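You operate a simulated robot arm through the tools that you are given. There is no shell and no other tool.

You are at the controls of a simulated robot arm. One attempt, no reset.

TASK
Level the white tube rig, then start its water.
Fine: bubble inside the ring and green knob shut before the blue knob is opened; blue knob and red wheel fully open.

It is judged by the outcome, as a careful person would: the job done as asked, and still so three seconds after it is handed in. It fails if anything else is knocked over, pushed out of place, dropped, spilled or broken.

THE ROBOT
A 7-joint arm with a two-finger parallel gripper, fixed in place. Base frame: the origin is at the foot of the arm, x ahead of it, y to its left, z up; the work surface is at about z = 90. Readings come in cm, rad, newtons and seconds.
With the tool pointing down near the work surface it reaches from about 28 to 72 cm from the base axis. Its first joint turns from -2.897 to 2.897 rad. Payload 1.57 kg.
Tool frame: the origin (TCP) lies between the finger pads and is the grasp point; the fingertips stand 3 cm ahead of it; z points along the fingers, y is the line along which they close. Largest opening 8 cm; finger width 1.7, thickness 1.2; the body of the gripper, 4 by 8.2 cm, starts 8 cm behind the TCP.
Orientation is that of the tool frame in the base frame, as [roll, pitch, yaw] about the fixed x, y, z axes, in that order (R = Rz(yaw) Ry(pitch) Rx(roll)). With the fingers straight down and closing along the base's y, the tool's x points along the base's -x, its y along +y and its z along -z.

THE INTERFACE
- The arm moves only by the tool nudge_tool. Its argument "increments" is a list of rows, each a list of 7 numbers: the shift along the base's x, y, z in units of 200 mm (1.0 is 200 mm), then the turn, a rotation vector about the base's x, y, z in units of 120 degrees (1.0 is 120 degrees), then the opening, from 0 (shut) to 1 (fully open). In form: [[x, y, z, ax, ay, az, claw], ...]. A call has 1 to 20 rows; each row is the pose to reach, as a shift and turn from the pose commanded when the call began. A call with a number of a shift or a turn outside -1 to 1 is refused whole. Rows are played at 5 a second. More than 5 cm and 0.15 rad between two rows, or a gripper value outside its range, and nothing of the call is played. A pose out of reach is approached as far as the arm can. The call stops where the force on the tool passes 40 N (or 10 N more than at its start, if that is more) or the arm is blocked; 0.2 s more then pass. The fingers move at their own pace (about 7.2 cm/s each) and stop on an object; they squeeze with about 32 N. The grip force told is the motor's: it shows also when the fingers shut on nothing. Time passes only in rows, and 0.2 s behind the last, so rows that repeat a pose let the fingers close. It gives the time, the measured TCP pose, the force on the tool (base axes), the opening and the grip force at its end, in the units of the frame above (readings bear some noise), with the torque about the TCP (base axes, N m) and any sound that the robot's microphone picked up.
- Cameras (640 x 400 px; columns grow to the right, rows downward): "scene" is fixed at [4.81, -50.09, 171.87]; the picture's right is [0.62, -0.79, 0.00], its down [-0.41, -0.32, -0.85] and it looks along [0.67, 0.53, -0.52] (base axes); focal length 374 px, centre (320, 200). "wrist" rides on the gripper at [7.2, -0.7, -12.2] in the tool frame; the picture's right is [0.09, 1.00, 0.00], its down [-0.84, 0.08, -0.54] and it looks along [-0.54, 0.05, 0.84] (tool axes); focal length 238 px, centre (320, 200). There is no depth. A picture from a camera that has moved, and an enlarged one, comes with that camera's place and axes in the base frame and with its lens.
- get_image(camera): a new picture of that camera. It takes no simulated time.
- move_column(by): slides the trunk up (or, below 0, down) by that many cm; the arm rides with it, the base frame stays. It gives what a move gives, with no picture.
- zoom(camera, box): a new picture of the part [left, top, right, bottom] of that camera's present view, enlarged. It takes no simulated time.
- sign_off(): hands the job in; it is judged then, once.

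Places have to be worked out from the pictures, the camera data and where the tool is seen. Open the gripper and draw the arm clear of the work before you hand the job in, unless the task says otherwise.

The tools are called after "Emit:" as a command line: name --pt "numbers of a row" for each row, then --argument value for the rest, lists and objects as JSON in quotes. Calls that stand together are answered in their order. nudge_tool: Moves the arm, as the interface text tells. Its arguments: {"type":"object","properties":{"increments":{"type":"array"}},"required":["increments"]} The other tools are called the same way: move_column (by) slides the trunk up or down; get_image (camera) takes a picture; zoom (camera, box) takes an enlarged picture of a part of a camera's view; sign_off () hands the job in.

At the start:

```text
clock: 0.0
ee_pos: [40.45, -4.73, 144.05]
tool_rot: [-3.141, -0.001, -3.141]
ft_force: [-0.5, -0.7, -0.8]
wrist_torque: [0.0, 0.01, 0.02]
grip_width: 7.99
gripper_force: 0.0
trunk travel left (down, up): [-42.5, 5.5]
```

scene: 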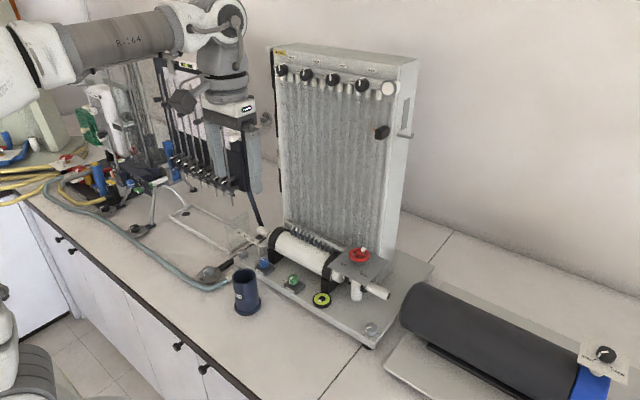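
wrist: 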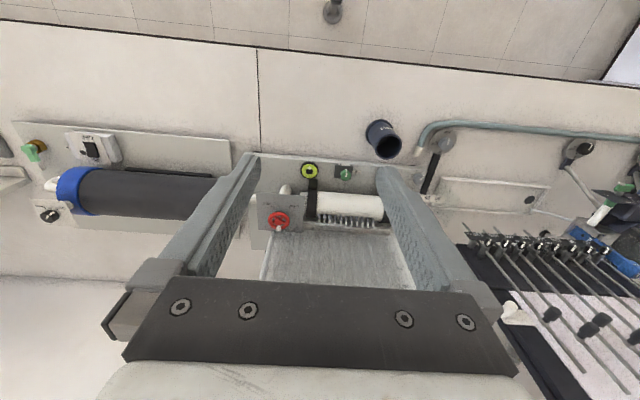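

I start by looking closely at the rig in both cameras to find the bubble level, green knob, blue knob, red wheel and leveling feet.

Emit:
zoom --camera "scene" --box '[220, 210, 440, 350]'

Emit:
zoom --camera "wrist" --box '[220, 120, 460, 270]'

Emit:
zoom --camera "scene" --box '[250, 30, 440, 150]'

```text
2.86 times, centred on (330, 280) of scene
camera zoom: at [4.81, -50.09, 171.87], right [0.62, -0.79, 0.0], down [-0.41, -0.32, -0.85], along [0.67, 0.53, -0.52], focal length 1068 px, centre (291, -29)
```

zoom: 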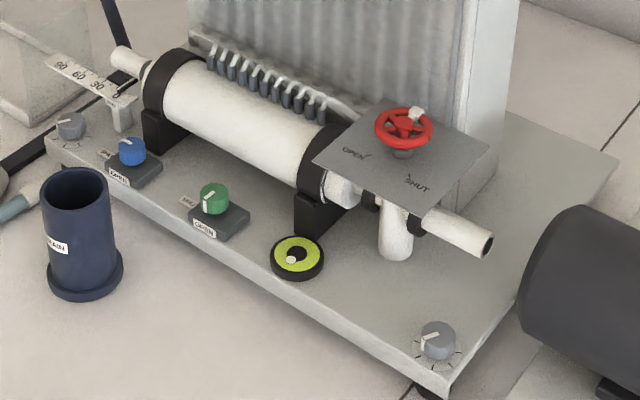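

```text
2.67 times, centred on (340, 195) of wrist
camera zoom: at [33.32, -5.28, 156.32], right [-0.09, 1.0, 0.0], down [0.84, 0.08, 0.54], along [0.54, 0.05, -0.84], focal length 636 px, centre (267, 213)
```

zoom: 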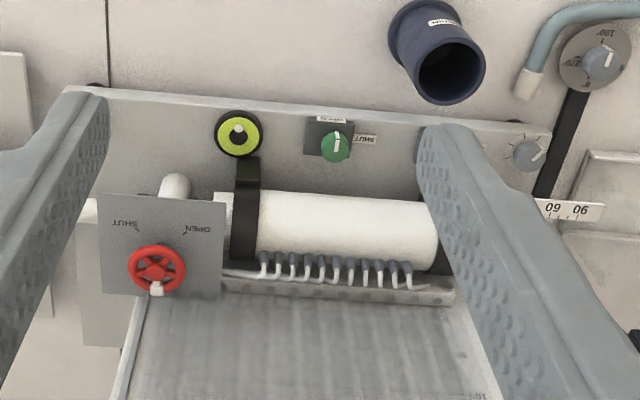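

```text
3.33 times, centred on (345, 90) of scene
camera zoom: at [4.81, -50.09, 171.87], right [0.62, -0.79, 0.0], down [-0.41, -0.32, -0.85], along [0.67, 0.53, -0.52], focal length 1246 px, centre (237, 567)
```

zoom: 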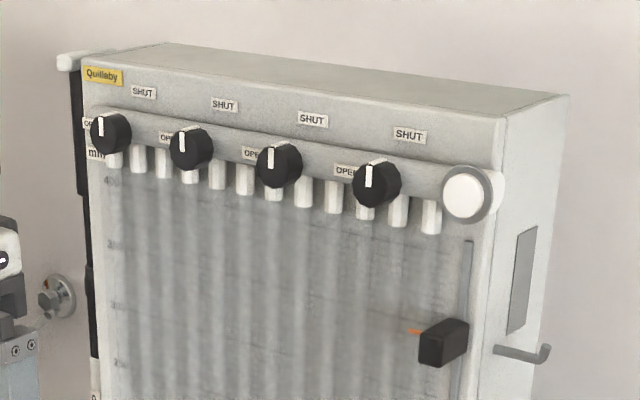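

The rig has two grey foot knobs, a round bubble level, blue and green knobs with OPEN/SHUT tags and a red handwheel on a plate. I enlarge each one further.

Emit:
zoom --camera "scene" --box '[230, 235, 310, 295]'

Emit:
zoom --camera "scene" --box '[300, 280, 400, 350]'

Emit:
zoom --camera "scene" --box '[310, 230, 410, 300]'

Emit:
zoom --camera "wrist" --box '[290, 150, 370, 200]'

Emit:
zoom --camera "wrist" --box '[360, 100, 480, 200]'

Emit:
zoom --camera "scene" --box '[100, 160, 300, 300]'

```text
6.67 times, centred on (270, 265) of scene
camera zoom: at [4.81, -50.09, 171.87], right [0.62, -0.79, 0.0], down [-0.41, -0.32, -0.85], along [0.67, 0.53, -0.52], focal length 2492 px, centre (653, -233)
```

zoom: 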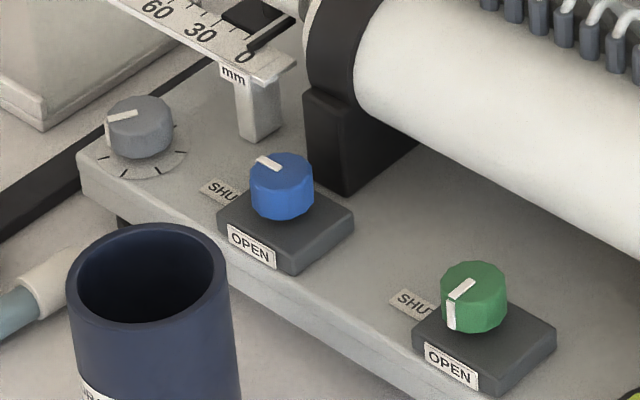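

```text
5.71 times, centred on (350, 315) of scene
camera zoom: at [4.81, -50.09, 171.87], right [0.62, -0.79, 0.0], down [-0.41, -0.32, -0.85], along [0.67, 0.53, -0.52], focal length 2136 px, centre (149, -457)
```

zoom: 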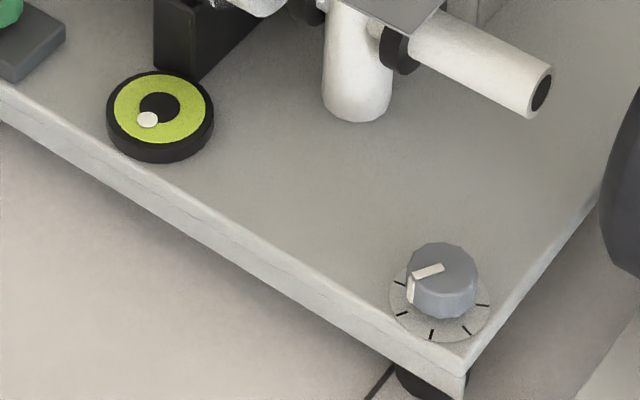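

```text
5.71 times, centred on (360, 265) of scene
camera zoom: at [4.81, -50.09, 171.87], right [0.62, -0.79, 0.0], down [-0.41, -0.32, -0.85], along [0.67, 0.53, -0.52], focal length 2136 px, centre (91, -171)
```

zoom: 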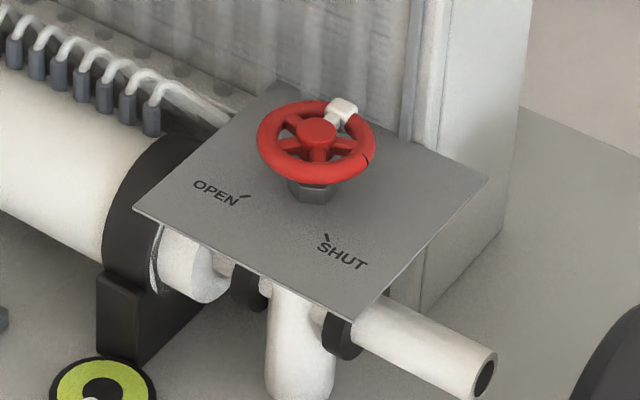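

```text
8.00 times, centred on (330, 175) of wrist
camera zoom: at [33.32, -5.28, 156.32], right [-0.09, 1.0, 0.0], down [0.84, 0.08, 0.54], along [0.54, 0.05, -0.84], focal length 1907 px, centre (240, 400)
```

zoom: 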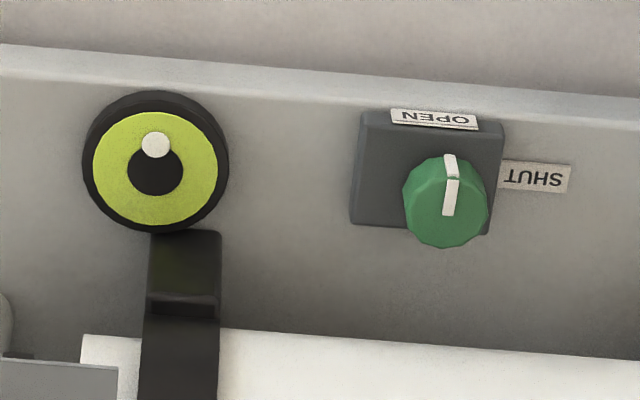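

```text
4.00 times, centred on (420, 150) of wrist
camera zoom: at [33.32, -5.28, 156.32], right [-0.09, 1.0, 0.0], down [0.84, 0.08, 0.54], along [0.54, 0.05, -0.84], focal length 953 px, centre (-80, 400)
```

zoom: 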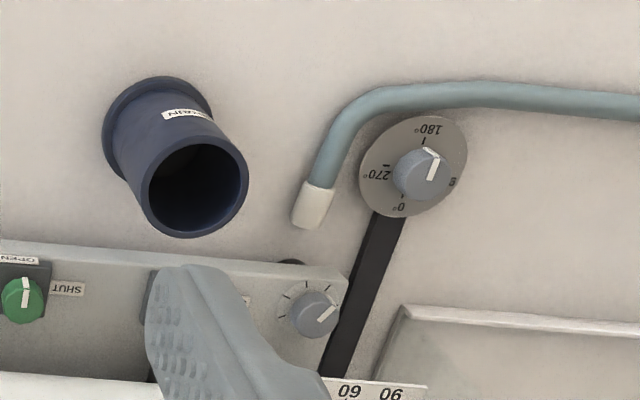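

```text
2.86 times, centred on (200, 230) of scene
camera zoom: at [4.81, -50.09, 171.87], right [0.62, -0.79, 0.0], down [-0.41, -0.32, -0.85], along [0.67, 0.53, -0.52], focal length 1068 px, centre (663, 114)
```

zoom: 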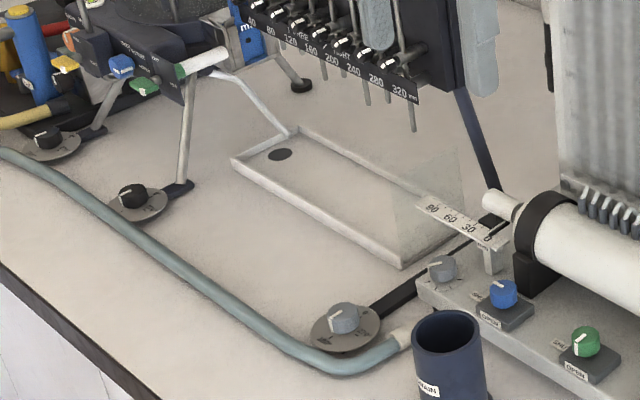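

The wrist and scene rays agree: green knob top ≈ (61.1, 4.1, 99.8), blue ≈ (60.8, 15.3, 99.7), feet knobs ≈ (59.5, 23) and (60.3, −22), wheel hub ≈ (69.3, −11.9, 110.9), bubble ≈ (61.8, −5.6). I bring the arm lower, well clear of everything, for a closer wrist view.

Emit:
nudge_tool --pt "0.04 0.05 -0.2 0 0 0 1" --pt "0.08 0.1 -0.4 0 0 0 1" --pt "0.12 0.15 -0.6 0 0 0 1" --pt "0.16 0.2 -0.8 0 0 0 1" --pt "0.2 0.24 -0.9 0 0 0 1"

Emit:
get_image --camera "wrist"

Emit:
get_image --camera "scene"

```text
clock: 1.2
ee_pos: [44.44, 0.19, 126.03]
tool_rot: [3.141, 0.001, -3.142]
ft_force: [0.8, -0.6, 1.0]
wrist_torque: [-0.02, -0.03, 0.0]
grip_width: 8.0
gripper_force: 0.1
trunk travel left (down, up): [-42.5, 5.5]
```

```text
taken
camera wrist: at [37.36, -0.48, 138.23], right [-0.09, 1.0, 0.0], down [0.84, 0.08, 0.54], along [0.54, 0.05, -0.84], focal length 238 px, centre (320, 200)
```

wrist: 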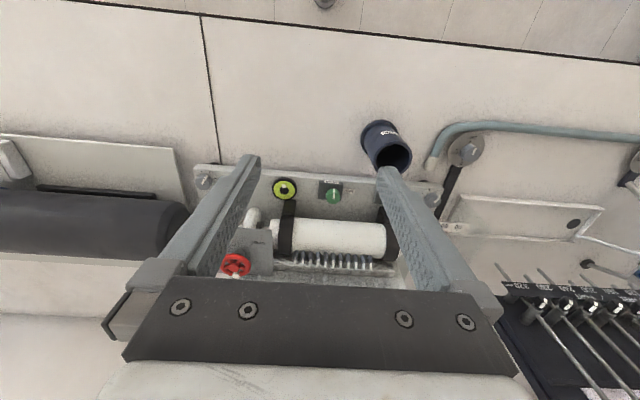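

```text
taken
```

scene: 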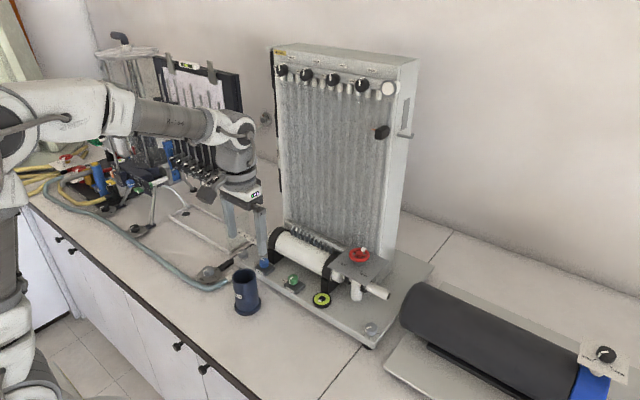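

Now I zoom the present wrist view on the feet, bubble, and wheel plate to refine places and read dials.

Emit:
zoom --camera "wrist" --box '[180, 150, 260, 200]'

Emit:
zoom --camera "wrist" --box '[390, 150, 490, 250]'

Emit:
zoom --camera "wrist" --box '[200, 170, 420, 290]'

```text
8.00 times, centred on (220, 175) of wrist
camera zoom: at [37.36, -0.48, 138.23], right [-0.09, 1.0, 0.0], down [0.84, 0.08, 0.54], along [0.54, 0.05, -0.84], focal length 1907 px, centre (1120, 400)
```

zoom: 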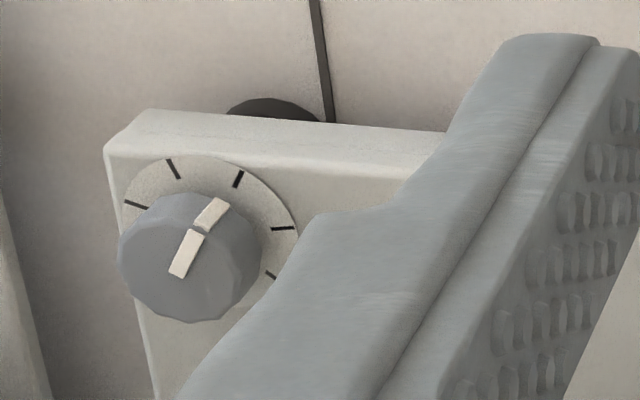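

```text
4.00 times, centred on (440, 200) of wrist
camera zoom: at [37.36, -0.48, 138.23], right [-0.09, 1.0, 0.0], down [0.84, 0.08, 0.54], along [0.54, 0.05, -0.84], focal length 953 px, centre (-160, 200)
```

zoom: 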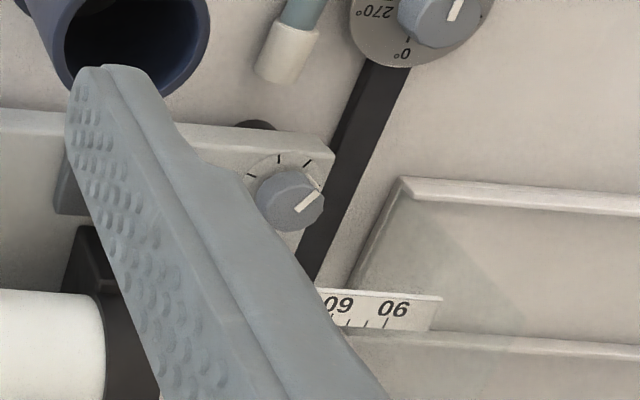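

```text
2.91 times, centred on (310, 230) of wrist
camera zoom: at [37.36, -0.48, 138.23], right [-0.09, 1.0, 0.0], down [0.84, 0.08, 0.54], along [0.54, 0.05, -0.84], focal length 693 px, centre (349, 113)
```

zoom: 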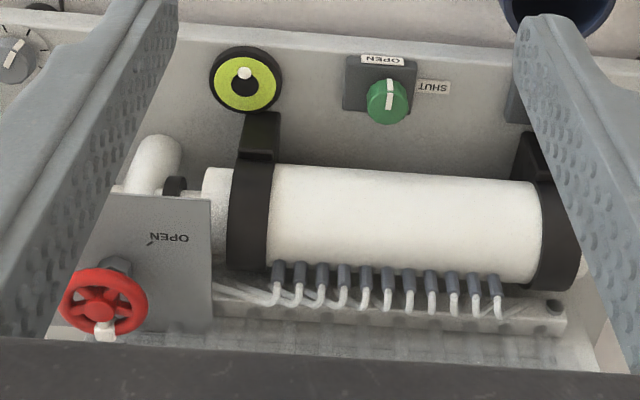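

The right foot's knob is near (62, −21), with the dark cylinder's end not far off. I move above and in front of it to get a close wrist view before going down.

Emit:
nudge_tool --pt "0.0 -0.2 0 0 0 0 1" --pt "0.03 -0.4 0 0 0 0 1" --pt "0.1 -0.6 -0.05 0 0 0 1" --pt "0.2 -0.8 -0.1 0 0 0 1" --pt "0.35 -0.95 -0.15 0 0 0 1"

Emit:
get_image --camera "wrist"

Emit:
zoom --camera "wrist" --box '[200, 100, 440, 250]'

```text
clock: 2.4
ee_pos: [51.43, -18.98, 122.98]
tool_rot: [-3.141, 0.0, 3.141]
ft_force: [0.3, 0.4, 0.0]
wrist_torque: [0.0, -0.01, -0.01]
grip_width: 8.01
gripper_force: 0.1
trunk travel left (down, up): [-42.5, 5.5]
```

```text
taken
camera wrist: at [44.37, -19.66, 135.35], right [-0.09, 1.0, 0.0], down [0.84, 0.08, 0.54], along [0.54, 0.05, -0.84], focal length 238 px, centre (320, 200)
```

wrist: 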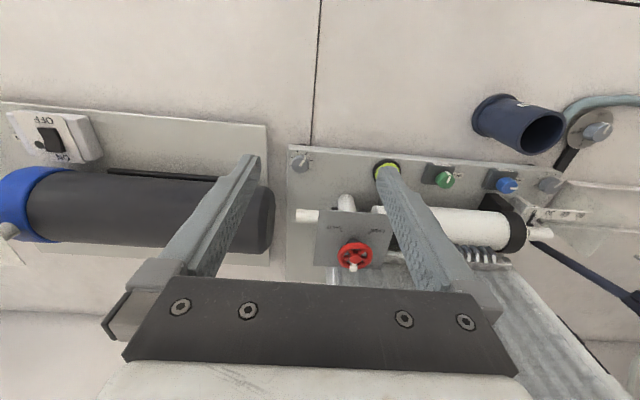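

```text
2.67 times, centred on (320, 175) of wrist
camera zoom: at [44.37, -19.66, 135.35], right [-0.09, 1.0, 0.0], down [0.84, 0.08, 0.54], along [0.54, 0.05, -0.84], focal length 636 px, centre (320, 267)
```

zoom: 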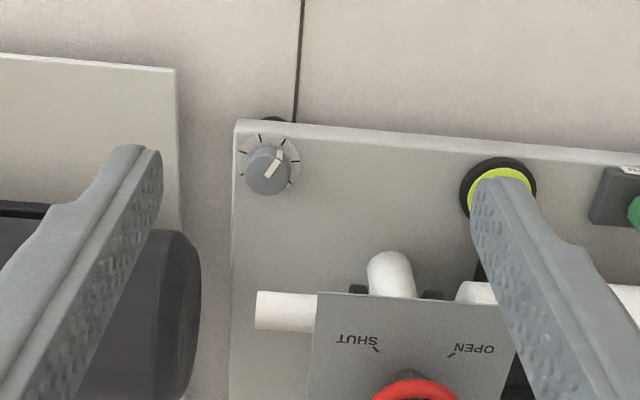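

The bubble sits off-centre toward the robot (front side high), so the front must come down. The right foot knob comes out at ≈ (61.25, −21.4, top z ≈ 98.2) and the wheel plate's corner at ≈ (63, −18, 108), so I turn the hand +90° so the fingers close along x with the body clear of the plate, and hover over the knob.

Emit:
nudge_tool --pt "0.041 -0.01 -0.045 0 0 0.0625 1" --pt "0.082 -0.02 -0.09 0 0 0.125 1" --pt "0.123 -0.03 -0.135 0 0 0.1875 1" --pt "0.164 -0.04 -0.18 0 0 0.25 1" --pt "0.205 -0.05 -0.225 0 0 0.3125 1" --pt "0.246 -0.06 -0.27 0 0 0.375 1" --pt "0.287 -0.07 -0.315 0 0 0.4375 0.9" --pt "0.328 -0.08 -0.36 0 0 0.5 0.8" --pt "0.369 -0.09 -0.405 0 0 0.5625 0.75" --pt "0.41 -0.1 -0.45 0 0 0.625 0.7" --pt "0.451 -0.11 -0.5 0 0 0.6875 0.7" --pt "0.491 -0.12 -0.53 0 0 0.75 0.7"

Emit:
get_image --camera "wrist"

Emit:
zoom --camera "scene" --box '[300, 220, 420, 350]'

```text
clock: 5.0
ee_pos: [61.28, -21.33, 112.5]
tool_rot: [-3.142, 0.001, -1.568]
ft_force: [0.1, 0.2, -0.1]
wrist_torque: [0.0, 0.01, -0.02]
grip_width: 5.61
gripper_force: 0.0
trunk travel left (down, up): [-42.5, 5.5]
```

```text
taken
camera wrist: at [62.02, -28.42, 124.68], right [-1.0, -0.09, 0.0], down [-0.08, 0.84, 0.54], along [-0.05, 0.54, -0.84], focal length 238 px, centre (320, 200)
```

wrist: 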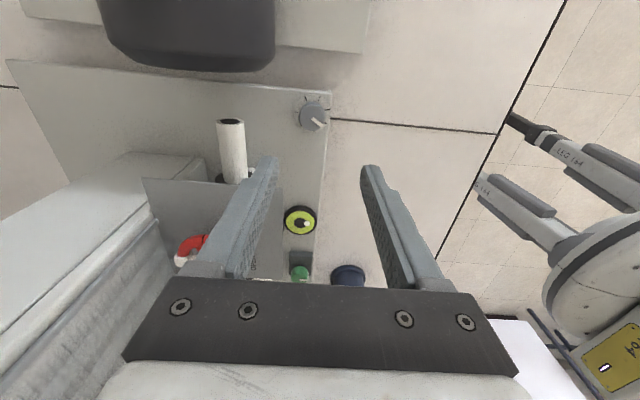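

```text
3.08 times, centred on (360, 285) of scene
camera zoom: at [4.81, -50.09, 171.87], right [0.62, -0.79, 0.0], down [-0.41, -0.32, -0.85], along [0.67, 0.53, -0.52], focal length 1150 px, centre (197, -62)
```

zoom: 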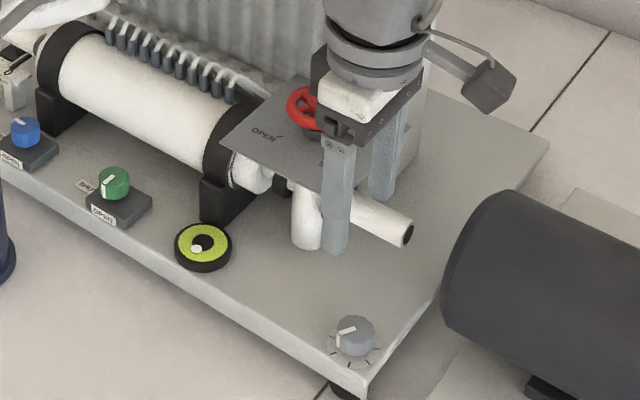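

The hand now hovers over the knob; I zoom in to check the alignment beneath the fingers.

Emit:
zoom --camera "wrist" --box '[260, 80, 380, 160]'

```text
5.00 times, centred on (320, 120) of wrist
camera zoom: at [62.02, -28.42, 124.68], right [-1.0, -0.09, 0.0], down [-0.08, 0.84, 0.54], along [-0.05, 0.54, -0.84], focal length 1192 px, centre (320, 600)
```

zoom: 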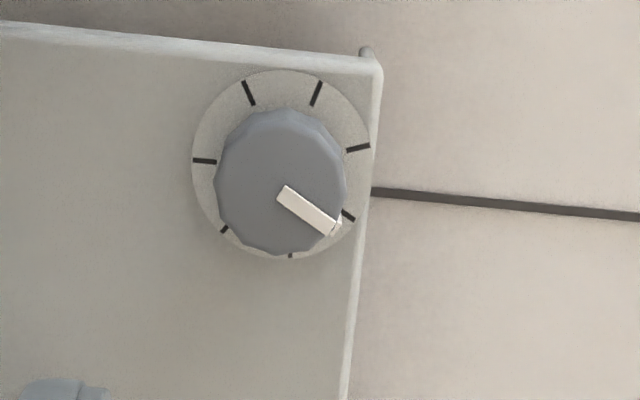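

The nearest view puts the knob about 0.9 cm further in +x and 0.4 cm in −y than the tool axis. I correct, come down to fingertip height just above the knob, and look again.

Emit:
nudge_tool --pt "0.02 -0.012 -0.15 0 0 0 0.7" --pt "0.04 -0.025 -0.3 0 0 0 0.7" --pt "0.042 -0.025 -0.4 0 0 0 0.7"

Emit:
get_image --camera "wrist"

Emit:
zoom --camera "scene" --box '[300, 220, 420, 350]'

```text
clock: 5.8
ee_pos: [62.02, -21.63, 104.33]
tool_rot: [3.141, -0.001, -1.571]
ft_force: [-0.9, -0.4, -0.3]
wrist_torque: [0.04, 0.0, -0.01]
grip_width: 5.61
gripper_force: 0.0
trunk travel left (down, up): [-42.5, 5.5]
```

```text
taken
camera wrist: at [62.77, -28.89, 116.61], right [-1.0, -0.09, 0.0], down [-0.08, 0.84, 0.54], along [-0.05, 0.54, -0.84], focal length 238 px, centre (320, 200)
```

wrist: 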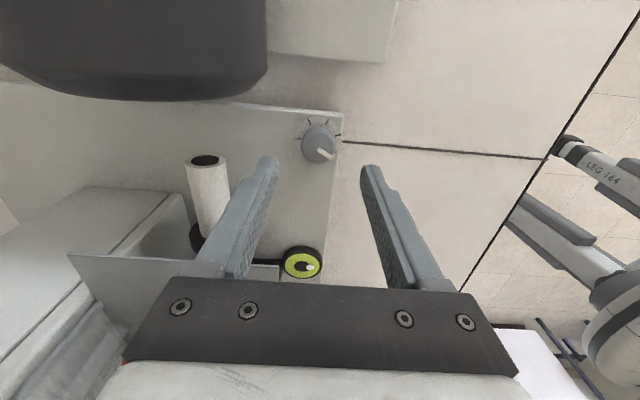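

```text
3.08 times, centred on (360, 285) of scene
camera zoom: at [4.81, -50.09, 171.87], right [0.62, -0.79, 0.0], down [-0.41, -0.32, -0.85], along [0.67, 0.53, -0.52], focal length 1150 px, centre (197, -62)
```

zoom: 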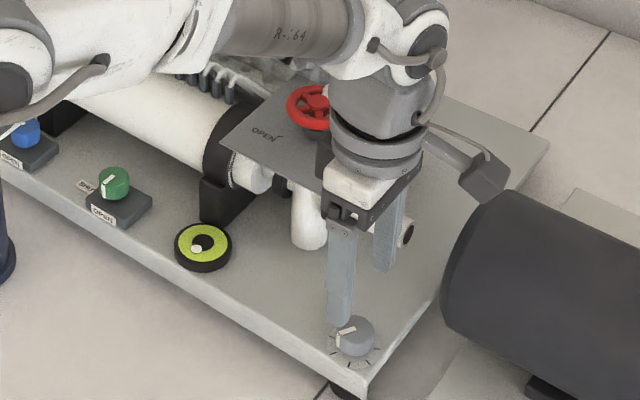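

Emit:
zoom --camera "wrist" --box '[260, 100, 380, 180]'

```text
5.00 times, centred on (320, 140) of wrist
camera zoom: at [62.77, -28.89, 116.61], right [-1.0, -0.09, 0.0], down [-0.08, 0.84, 0.54], along [-0.05, 0.54, -0.84], focal length 1192 px, centre (320, 500)
```

zoom: 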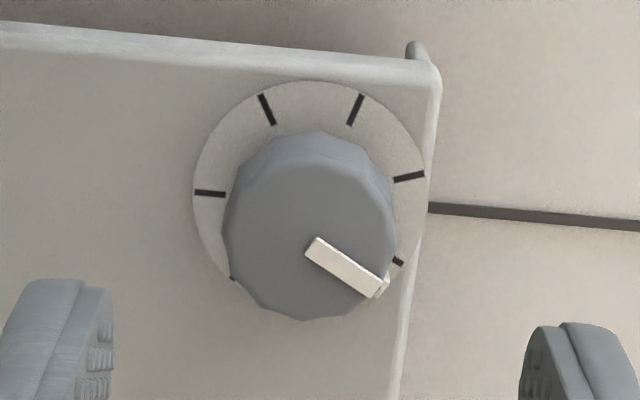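

The knob centre reads ≈ (62.3, −22.0), top z ≈ 98 and dial ≈ 95.7. I shift that small amount and lower so the fingertips just straddle the top of the knob, then check.

Emit:
nudge_tool --pt "0.01 -0.0085 0 0 0 0 0.7" --pt "0.01 -0.0085 -0.09 0 0 0 0.7" --pt "0.01 -0.0085 -0.185 0 0 0 0.7"

Emit:
zoom --camera "wrist" --box '[240, 100, 400, 200]'

Emit:
zoom --camera "scene" --box '[330, 270, 430, 340]'

```text
clock: 6.6
ee_pos: [62.23, -21.9, 100.72]
tool_rot: [-3.141, 0.0, -1.571]
ft_force: [0.7, -0.7, -0.8]
wrist_torque: [-0.02, 0.0, -0.01]
grip_width: 5.6
gripper_force: 0.0
trunk travel left (down, up): [-42.5, 5.5]
```

```text
4.00 times, centred on (320, 150) of wrist
camera zoom: at [63.03, -29.03, 112.96], right [-1.0, -0.09, 0.0], down [-0.08, 0.84, 0.54], along [-0.05, 0.54, -0.84], focal length 953 px, centre (320, 400)
```

zoom: 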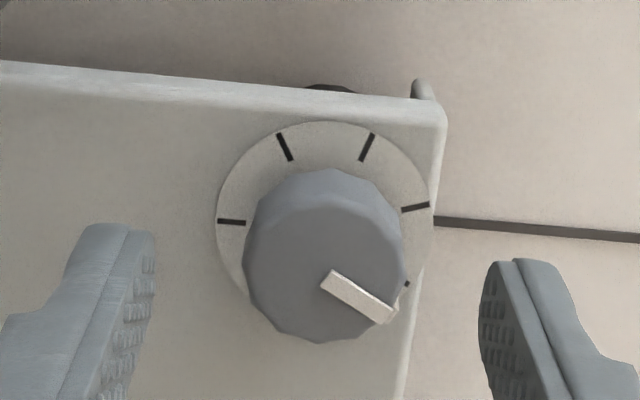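

```text
5.71 times, centred on (380, 305) of scene
camera zoom: at [4.81, -50.09, 171.87], right [0.62, -0.79, 0.0], down [-0.41, -0.32, -0.85], along [0.67, 0.53, -0.52], focal length 2136 px, centre (-23, -400)
```

zoom: 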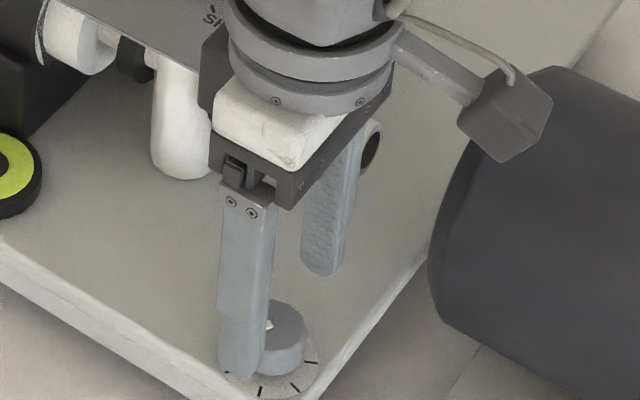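

Alignment is close: I shift −0.1 cm in x and −0.25 cm in y, go down 1.1 cm more so the tips sit just over the dial, and close on the knob.

Emit:
nudge_tool --pt "-0.005 -0.0125 0 0 0 0 0.7" --pt "-0.005 -0.0125 -0.03 0 0 0 0.7" --pt "-0.005 -0.0125 -0.055 0 0 0 0.7" --pt "-0.005 -0.0125 -0.055 0 0 0 0.45" --pt "-0.005 -0.0125 -0.055 0 0 0 0.25" --pt "-0.005 -0.0125 -0.055 0 0 0 0.2"

Emit:
zoom --camera "wrist" --box '[240, 100, 400, 200]'

Emit:
zoom --camera "scene" --box '[300, 270, 400, 340]'

```text
clock: 8.0
ee_pos: [62.22, -22.16, 99.81]
tool_rot: [3.142, -0.001, -1.571]
ft_force: [-1.6, 0.0, 0.7]
wrist_torque: [-0.06, 0.03, -0.01]
grip_width: 2.96
gripper_force: 39.3
trunk travel left (down, up): [-42.5, 5.5]
```

```text
4.00 times, centred on (320, 150) of wrist
camera zoom: at [62.91, -29.31, 111.95], right [-1.0, -0.09, 0.0], down [-0.08, 0.84, 0.54], along [-0.05, 0.54, -0.84], focal length 953 px, centre (320, 400)
```

zoom: 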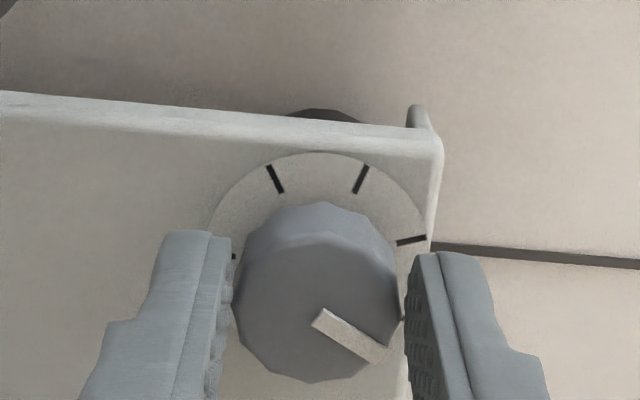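

```text
5.71 times, centred on (350, 305) of scene
camera zoom: at [4.81, -50.09, 171.87], right [0.62, -0.79, 0.0], down [-0.41, -0.32, -0.85], along [0.67, 0.53, -0.52], focal length 2136 px, centre (149, -400)
```

zoom: 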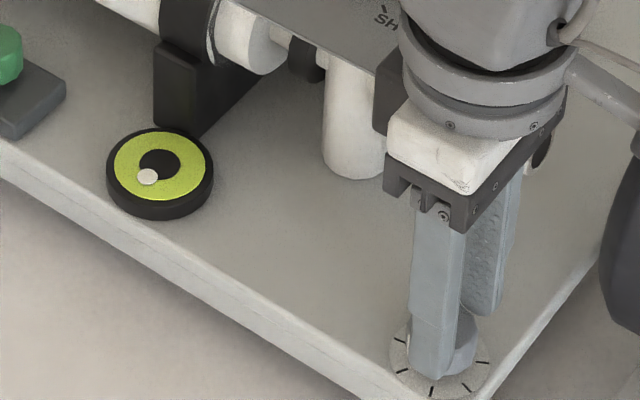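

The fingers hold the knob (2.96 cm wide, gripping). I try a small counter-clockwise turn of 20° to see which way the bubble goes.

Emit:
nudge_tool --pt "0 0 0 0 0 0.055 0.2" --pt "0 0 0 0 0 0.11 0.2" --pt "0 0 0 0 0 0.1667 0.2" --pt "0 0 0 0 0 0.1667 0.2"

Emit:
zoom --camera "wrist" --box '[240, 100, 400, 200]'

Emit:
zoom --camera "scene" --box '[300, 270, 400, 340]'

```text
clock: 9.0
ee_pos: [62.36, -22.16, 99.73]
tool_rot: [-3.138, 0.0, -1.22]
ft_force: [11.7, 1.6, -0.7]
wrist_torque: [0.42, -0.43, -0.05]
grip_width: 2.95
gripper_force: 38.8
trunk travel left (down, up): [-42.5, 5.5]
```

```text
4.00 times, centred on (320, 150) of wrist
camera zoom: at [65.51, -28.61, 111.96], right [-0.9, -0.43, 0.0], down [-0.36, 0.76, 0.54], along [-0.23, 0.49, -0.84], focal length 953 px, centre (320, 400)
```

zoom: 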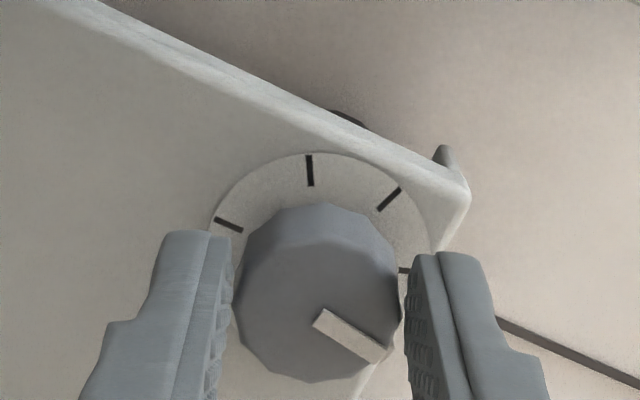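

```text
5.71 times, centred on (350, 305) of scene
camera zoom: at [4.81, -50.09, 171.87], right [0.62, -0.79, 0.0], down [-0.41, -0.32, -0.85], along [0.67, 0.53, -0.52], focal length 2136 px, centre (149, -400)
```

zoom: 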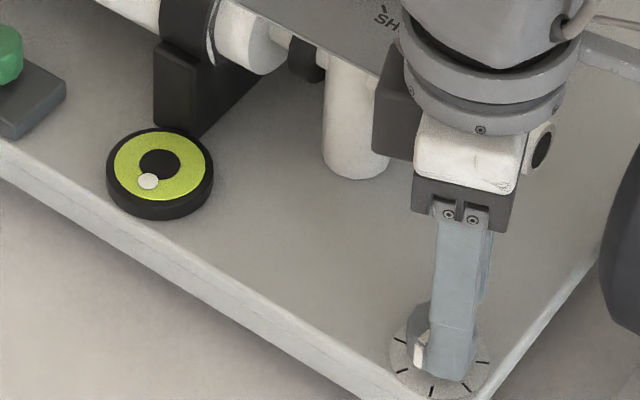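

The knob turned with the hand and the bubble went further toward −x and −y, so counter-clockwise raises this corner; clockwise lowers it. The side force shows the knob's centre is ~0.4 cm to +y of my TCP, so I turn back, release, recentre and regrip.

Emit:
nudge_tool --pt "0 0 0 0 0 -0.055 0.2" --pt "0 0 0 0 0 -0.11 0.2" --pt "0 0 0 0 0 -0.1667 0.2" --pt "0 0 0 0 0 -0.1667 0.45" --pt "0 0 0 0 0 -0.1667 0.45" --pt "0 0.018 0 0 0 -0.1667 0.45" --pt "0 0.018 0 0 0 -0.1667 0.3" --pt "0 0.018 0 0 0 -0.1667 0.2" --pt "0 0.018 0 0 0 -0.1667 0.2"

Emit:
zoom --camera "wrist" --box '[240, 100, 400, 200]'

Emit:
zoom --camera "scene" --box '[300, 270, 400, 340]'

```text
clock: 11.0
ee_pos: [62.23, -21.78, 99.65]
tool_rot: [3.14, 0.001, -1.571]
ft_force: [-3.7, 0.2, 0.2]
wrist_torque: [-0.25, 0.12, 0.04]
grip_width: 2.94
gripper_force: 38.9
trunk travel left (down, up): [-42.5, 5.5]
```

```text
4.00 times, centred on (320, 150) of wrist
camera zoom: at [62.92, -28.97, 111.93], right [-1.0, -0.09, 0.0], down [-0.08, 0.84, 0.54], along [-0.05, 0.54, -0.84], focal length 953 px, centre (320, 400)
```

zoom: 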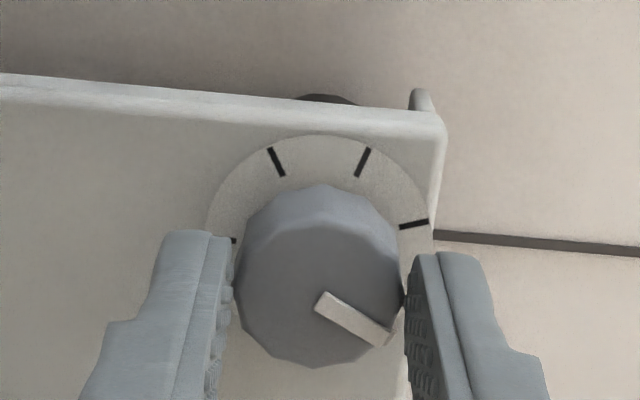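

```text
5.71 times, centred on (350, 305) of scene
camera zoom: at [4.81, -50.09, 171.87], right [0.62, -0.79, 0.0], down [-0.41, -0.32, -0.85], along [0.67, 0.53, -0.52], focal length 2136 px, centre (149, -400)
```

zoom: 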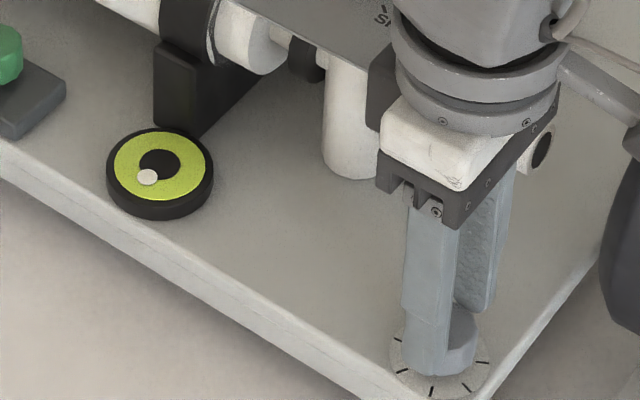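

Recentred with little side load. Now I turn clockwise 40° and watch the bubble.

Emit:
nudge_tool --pt "0 0 0 0 0 -0.055 0.2" --pt "0 0 0 0 0 -0.11 0.2" --pt "0 0 0 0 0 -0.165 0.2" --pt "0 0 0 0 0 -0.22 0.2" --pt "0 0 0 0 0 -0.275 0.2" --pt "0 0 0 0 0 -0.333 0.2" --pt "0 0 0 0 0 -0.333 0.2"

Emit:
zoom --camera "wrist" --box '[240, 100, 400, 200]'

Emit:
zoom --camera "scene" --box '[300, 270, 400, 340]'

```text
clock: 12.6
ee_pos: [62.11, -21.8, 99.75]
tool_rot: [3.137, 0.0, -2.271]
ft_force: [-20.5, 2.7, -2.3]
wrist_torque: [0.72, -0.03, 0.05]
grip_width: 2.97
gripper_force: 39.6
trunk travel left (down, up): [-42.5, 5.5]
```

```text
4.00 times, centred on (320, 150) of wrist
camera zoom: at [58.0, -27.67, 111.93], right [-0.82, 0.57, 0.0], down [0.48, 0.69, 0.54], along [0.31, 0.45, -0.84], focal length 953 px, centre (320, 400)
```

zoom: 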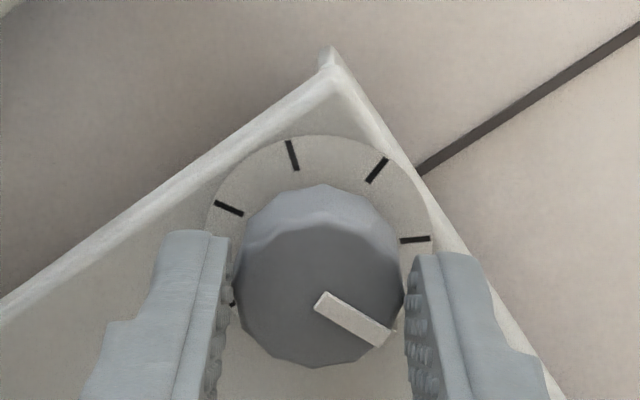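

```text
5.71 times, centred on (350, 305) of scene
camera zoom: at [4.81, -50.09, 171.87], right [0.62, -0.79, 0.0], down [-0.41, -0.32, -0.85], along [0.67, 0.53, -0.52], focal length 2136 px, centre (149, -400)
```

zoom: 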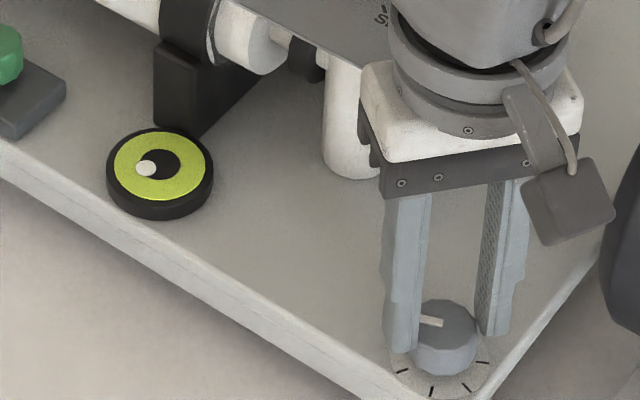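

Clockwise works: the bubble moved toward the centre. I estimate about 20° more here and ~34° on the left foot. Side load shows the knob centre is still ~0.3 cm to +y, so I release, recentre, regrip and turn 20° more clockwise.

Emit:
nudge_tool --pt "0 0 0 0 0 0 0.45" --pt "0 0 0 0 0 0 0.45" --pt "-0.003 0.013 0 0 0 0 0.45" --pt "-0.003 0.013 0 0 0 0 0.3" --pt "-0.003 0.013 0 0 0 0 0.2" --pt "-0.003 0.013 0 0 0 0 0.2" --pt "-0.003 0.013 0 0 0 -0.055 0.2" --pt "-0.003 0.013 0 0 0 -0.11 0.2" --pt "-0.003 0.013 0 0 0 -0.1667 0.2" --pt "-0.003 0.013 0 0 0 -0.1667 0.2"

Emit:
zoom --camera "wrist" --box '[240, 100, 400, 200]'

Emit:
zoom --camera "scene" --box '[300, 270, 400, 340]'

```text
clock: 14.8
ee_pos: [62.15, -21.42, 99.8]
tool_rot: [-3.139, 0.002, -2.62]
ft_force: [4.2, -1.7, 4.3]
wrist_torque: [-0.28, 0.42, 0.0]
grip_width: 2.97
gripper_force: 38.8
trunk travel left (down, up): [-42.5, 5.5]
```

```text
4.00 times, centred on (320, 150) of wrist
camera zoom: at [56.34, -25.68, 111.95], right [-0.58, 0.82, 0.0], down [0.69, 0.49, 0.54], along [0.44, 0.31, -0.84], focal length 953 px, centre (320, 400)
```

zoom: 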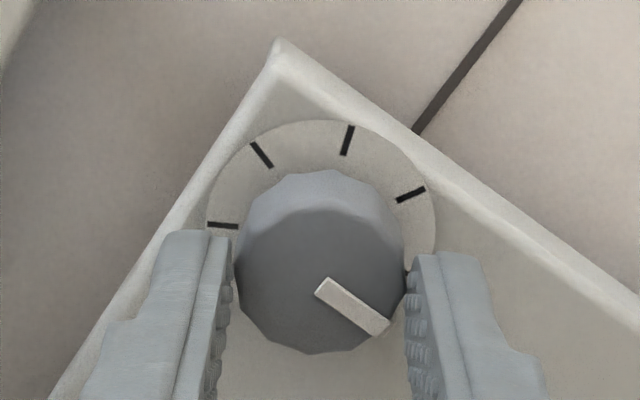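

```text
5.71 times, centred on (350, 305) of scene
camera zoom: at [4.81, -50.09, 171.87], right [0.62, -0.79, 0.0], down [-0.41, -0.32, -0.85], along [0.67, 0.53, -0.52], focal length 2136 px, centre (149, -400)
```

zoom: 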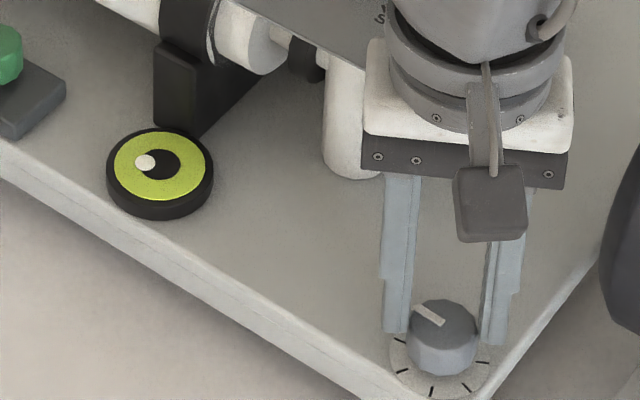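

The bubble is now on the ring's left edge; the rest must come from the left foot. I open, rise straight up and travel toward the left side at a safe height.

Emit:
nudge_tool --pt "0 0 0 0 0 0 0.5" --pt "0 0 0 0 0 0 0.6" --pt "0 0 0.15 0 0 0 0.6" --pt "0 0 0.35 0 0 0 0.7" --pt "0 0 0.55 0 0 0 0.8" --pt "0 0 0.75 0 0 0 0.8" --pt "-0.1 0.1 0.9 0 0 0.05 0.8" --pt "-0.2 0.3 0.95 0 0 0.1 0.8" --pt "-0.2 0.5 0.95 0 0 0.15 0.8" --pt "-0.2 0.7 0.95 0 0 0.2 0.8" --pt "-0.2 0.9 0.95 0 0 0.25 0.8"

Emit:
nudge_tool --pt "0 0.2 0 0 0 0 0.8" --pt "0 0.4 0 0 0 0 0.8" --pt "0 0.6 0 0 0 0 0.8"

Emit:
get_image --camera "wrist"

Emit:
get_image --camera "scene"

```text
clock: 17.2
ee_pos: [58.21, -3.55, 118.55]
tool_rot: [3.14, 0.0, -2.093]
ft_force: [-0.8, 0.2, -0.4]
wrist_torque: [0.01, -0.03, -0.01]
grip_width: 6.41
gripper_force: 0.1
trunk travel left (down, up): [-42.5, 5.5]
```

```text
clock: 18.0
ee_pos: [58.21, 8.36, 118.56]
tool_rot: [-3.141, 0.0, -2.095]
ft_force: [0.6, -0.1, -0.6]
wrist_torque: [0.0, -0.01, 0.0]
grip_width: 6.4
gripper_force: 0.1
trunk travel left (down, up): [-42.5, 5.5]
```

```text
taken
camera wrist: at [55.15, 1.9, 130.87], right [-0.91, 0.42, 0.0], down [0.35, 0.76, 0.54], along [0.23, 0.49, -0.84], focal length 238 px, centre (320, 200)
```

wrist: 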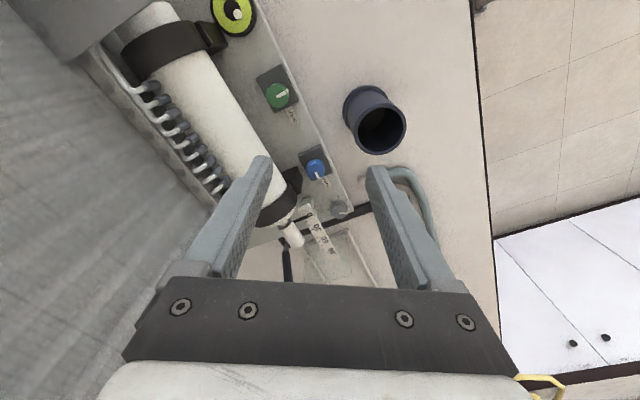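

```text
taken
```

scene: 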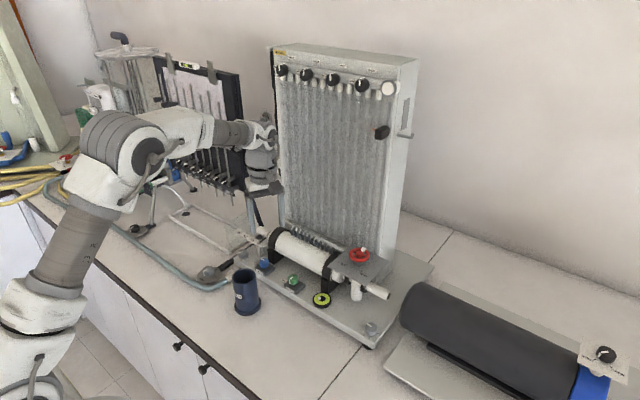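

I zoom on the left foot, the ruler and the blue and green knobs to locate them from here.

Emit:
zoom --camera "wrist" --box '[240, 150, 380, 250]'

Emit:
zoom --camera "wrist" --box '[190, 0, 420, 140]'

```text
4.00 times, centred on (310, 200) of wrist
camera zoom: at [55.15, 1.9, 130.87], right [-0.91, 0.42, 0.0], down [0.35, 0.76, 0.54], along [0.23, 0.49, -0.84], focal length 953 px, centre (360, 200)
```

zoom: 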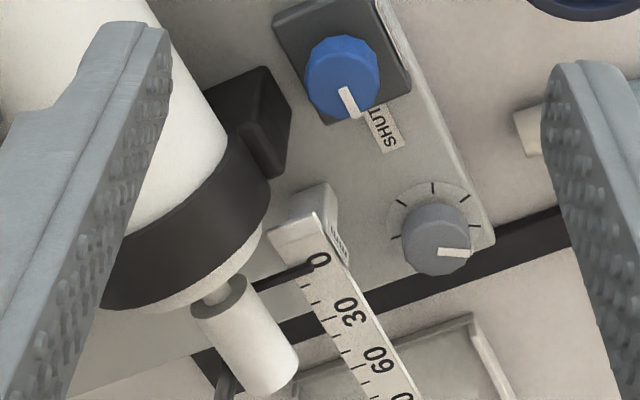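

```text
2.78 times, centred on (305, 70) of wrist
camera zoom: at [55.15, 1.9, 130.87], right [-0.91, 0.42, 0.0], down [0.35, 0.76, 0.54], along [0.23, 0.49, -0.84], focal length 663 px, centre (362, 562)
```

zoom: 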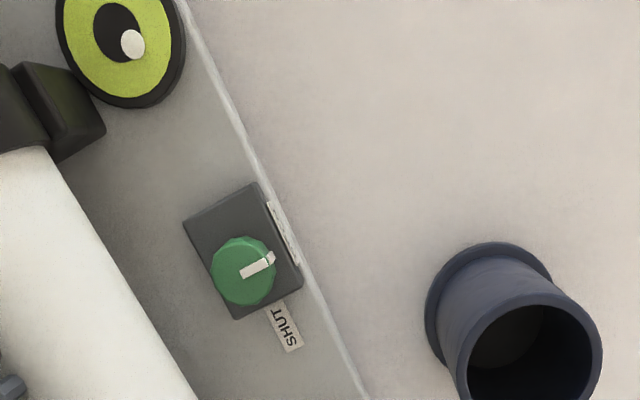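

Left foot knob ≈ (62.1, 24.5), blue ≈ (62.2, 15.2), green ≈ (62.2, 4.3); the ruler's front edge is near x ≈ 65.4, so here I close along y. I hover over the left foot with the hand turned to yaw ≈ −165°.

Emit:
nudge_tool --pt "0.03 0.12 0 0 0 -0.055 0.8" --pt "0.06 0.24 0 0 0 -0.11 0.8" --pt "0.09 0.36 -0.05 0 0 -0.165 0.8" --pt "0.12 0.48 -0.1 0 0 -0.22 0.7" --pt "0.15 0.6 -0.2 0 0 -0.275 0.7" --pt "0.18 0.72 -0.3 0 0 -0.33 0.7" --pt "0.195 0.807 -0.4 0 0 -0.375 0.7"

Emit:
get_image --camera "wrist"

Emit:
zoom --camera "wrist" --box '[240, 80, 400, 180]'

Emit:
zoom --camera "scene" --box '[200, 180, 340, 300]'

```text
clock: 19.6
ee_pos: [62.01, 24.79, 110.62]
tool_rot: [3.141, 0.0, -2.882]
ft_force: [-0.2, -0.6, 0.4]
wrist_torque: [0.0, 0.01, -0.01]
grip_width: 5.59
gripper_force: 0.0
trunk travel left (down, up): [-42.5, 5.5]
```

```text
taken
camera wrist: at [55.42, 22.22, 122.86], right [-0.35, 0.94, 0.0], down [0.79, 0.29, 0.54], along [0.51, 0.19, -0.84], focal length 238 px, centre (320, 200)
```

wrist: 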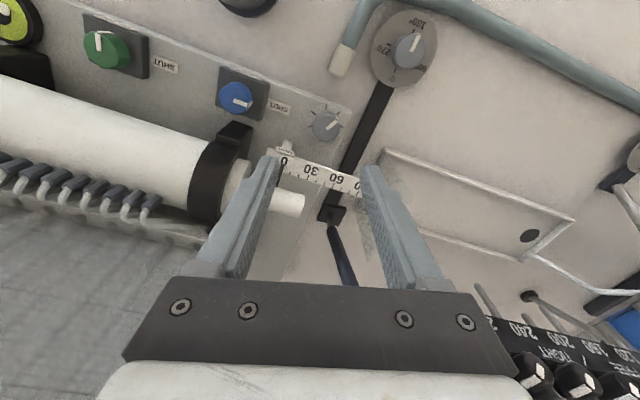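

```text
4.00 times, centred on (320, 130) of wrist
camera zoom: at [55.42, 22.22, 122.86], right [-0.35, 0.94, 0.0], down [0.79, 0.29, 0.54], along [0.51, 0.19, -0.84], focal length 953 px, centre (320, 480)
```

zoom: 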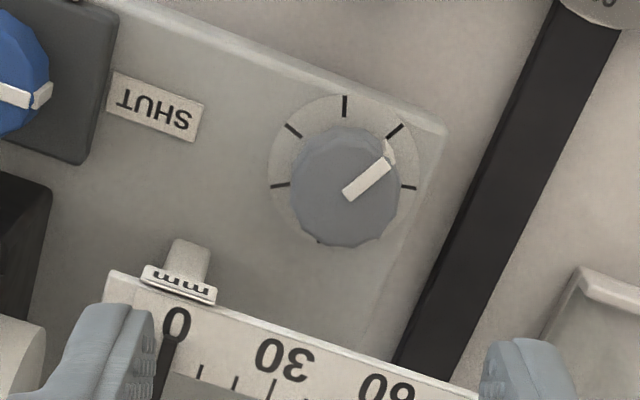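

```text
3.33 times, centred on (270, 240) of scene
camera zoom: at [4.81, -50.09, 171.87], right [0.62, -0.79, 0.0], down [-0.41, -0.32, -0.85], along [0.67, 0.53, -0.52], focal length 1246 px, centre (487, 67)
```

zoom: 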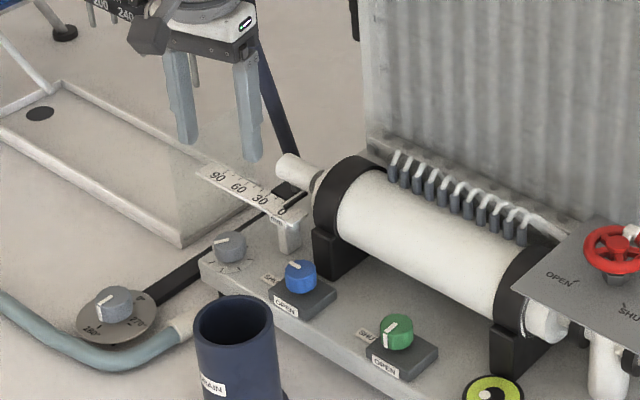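

The blue pointer is at SHUT, good. The left foot knob is ≈ 0.5 cm further +y than the tool axis; I correct and come down to just above it to recheck.

Emit:
nudge_tool --pt "-0.005 0.0275 -0.1 0 0 0 0.7" --pt "-0.005 0.0275 -0.225 0 0 0 0.7" --pt "-0.005 0.0275 -0.35 0 0 0 0.7"

Emit:
zoom --camera "wrist" --box '[240, 100, 400, 200]'

Emit:
zoom --camera "scene" --box '[200, 200, 320, 280]'

```text
clock: 20.4
ee_pos: [62.04, 25.17, 103.61]
tool_rot: [-3.141, -0.001, -2.88]
ft_force: [-0.4, -0.4, -0.7]
wrist_torque: [0.01, 0.01, -0.02]
grip_width: 5.61
gripper_force: 0.1
trunk travel left (down, up): [-42.5, 5.5]
```

```text
4.00 times, centred on (320, 150) of wrist
camera zoom: at [55.32, 22.72, 115.86], right [-0.35, 0.94, 0.0], down [0.79, 0.29, 0.54], along [0.51, 0.19, -0.84], focal length 953 px, centre (320, 400)
```

zoom: 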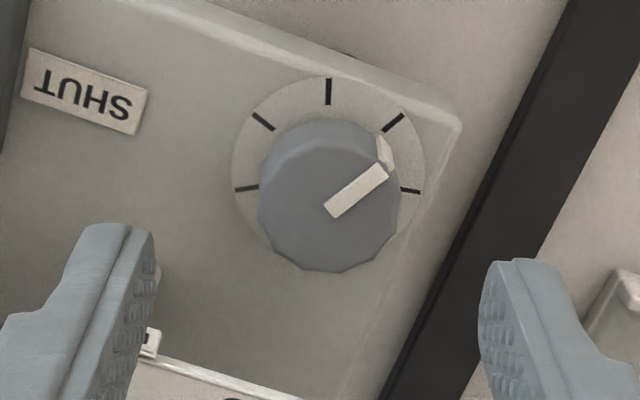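

```text
5.00 times, centred on (260, 240) of scene
camera zoom: at [4.81, -50.09, 171.87], right [0.62, -0.79, 0.0], down [-0.41, -0.32, -0.85], along [0.67, 0.53, -0.52], focal length 1869 px, centre (620, 0)
```

zoom: 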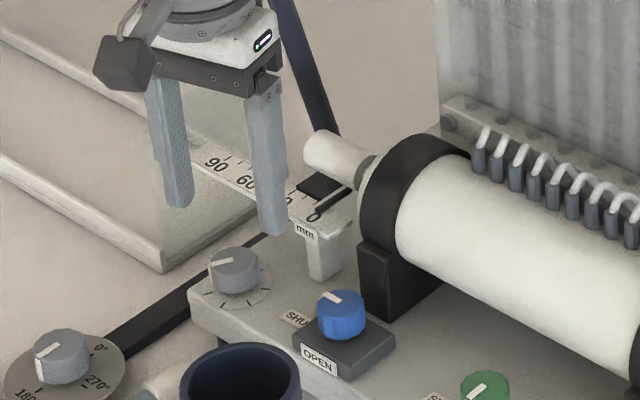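

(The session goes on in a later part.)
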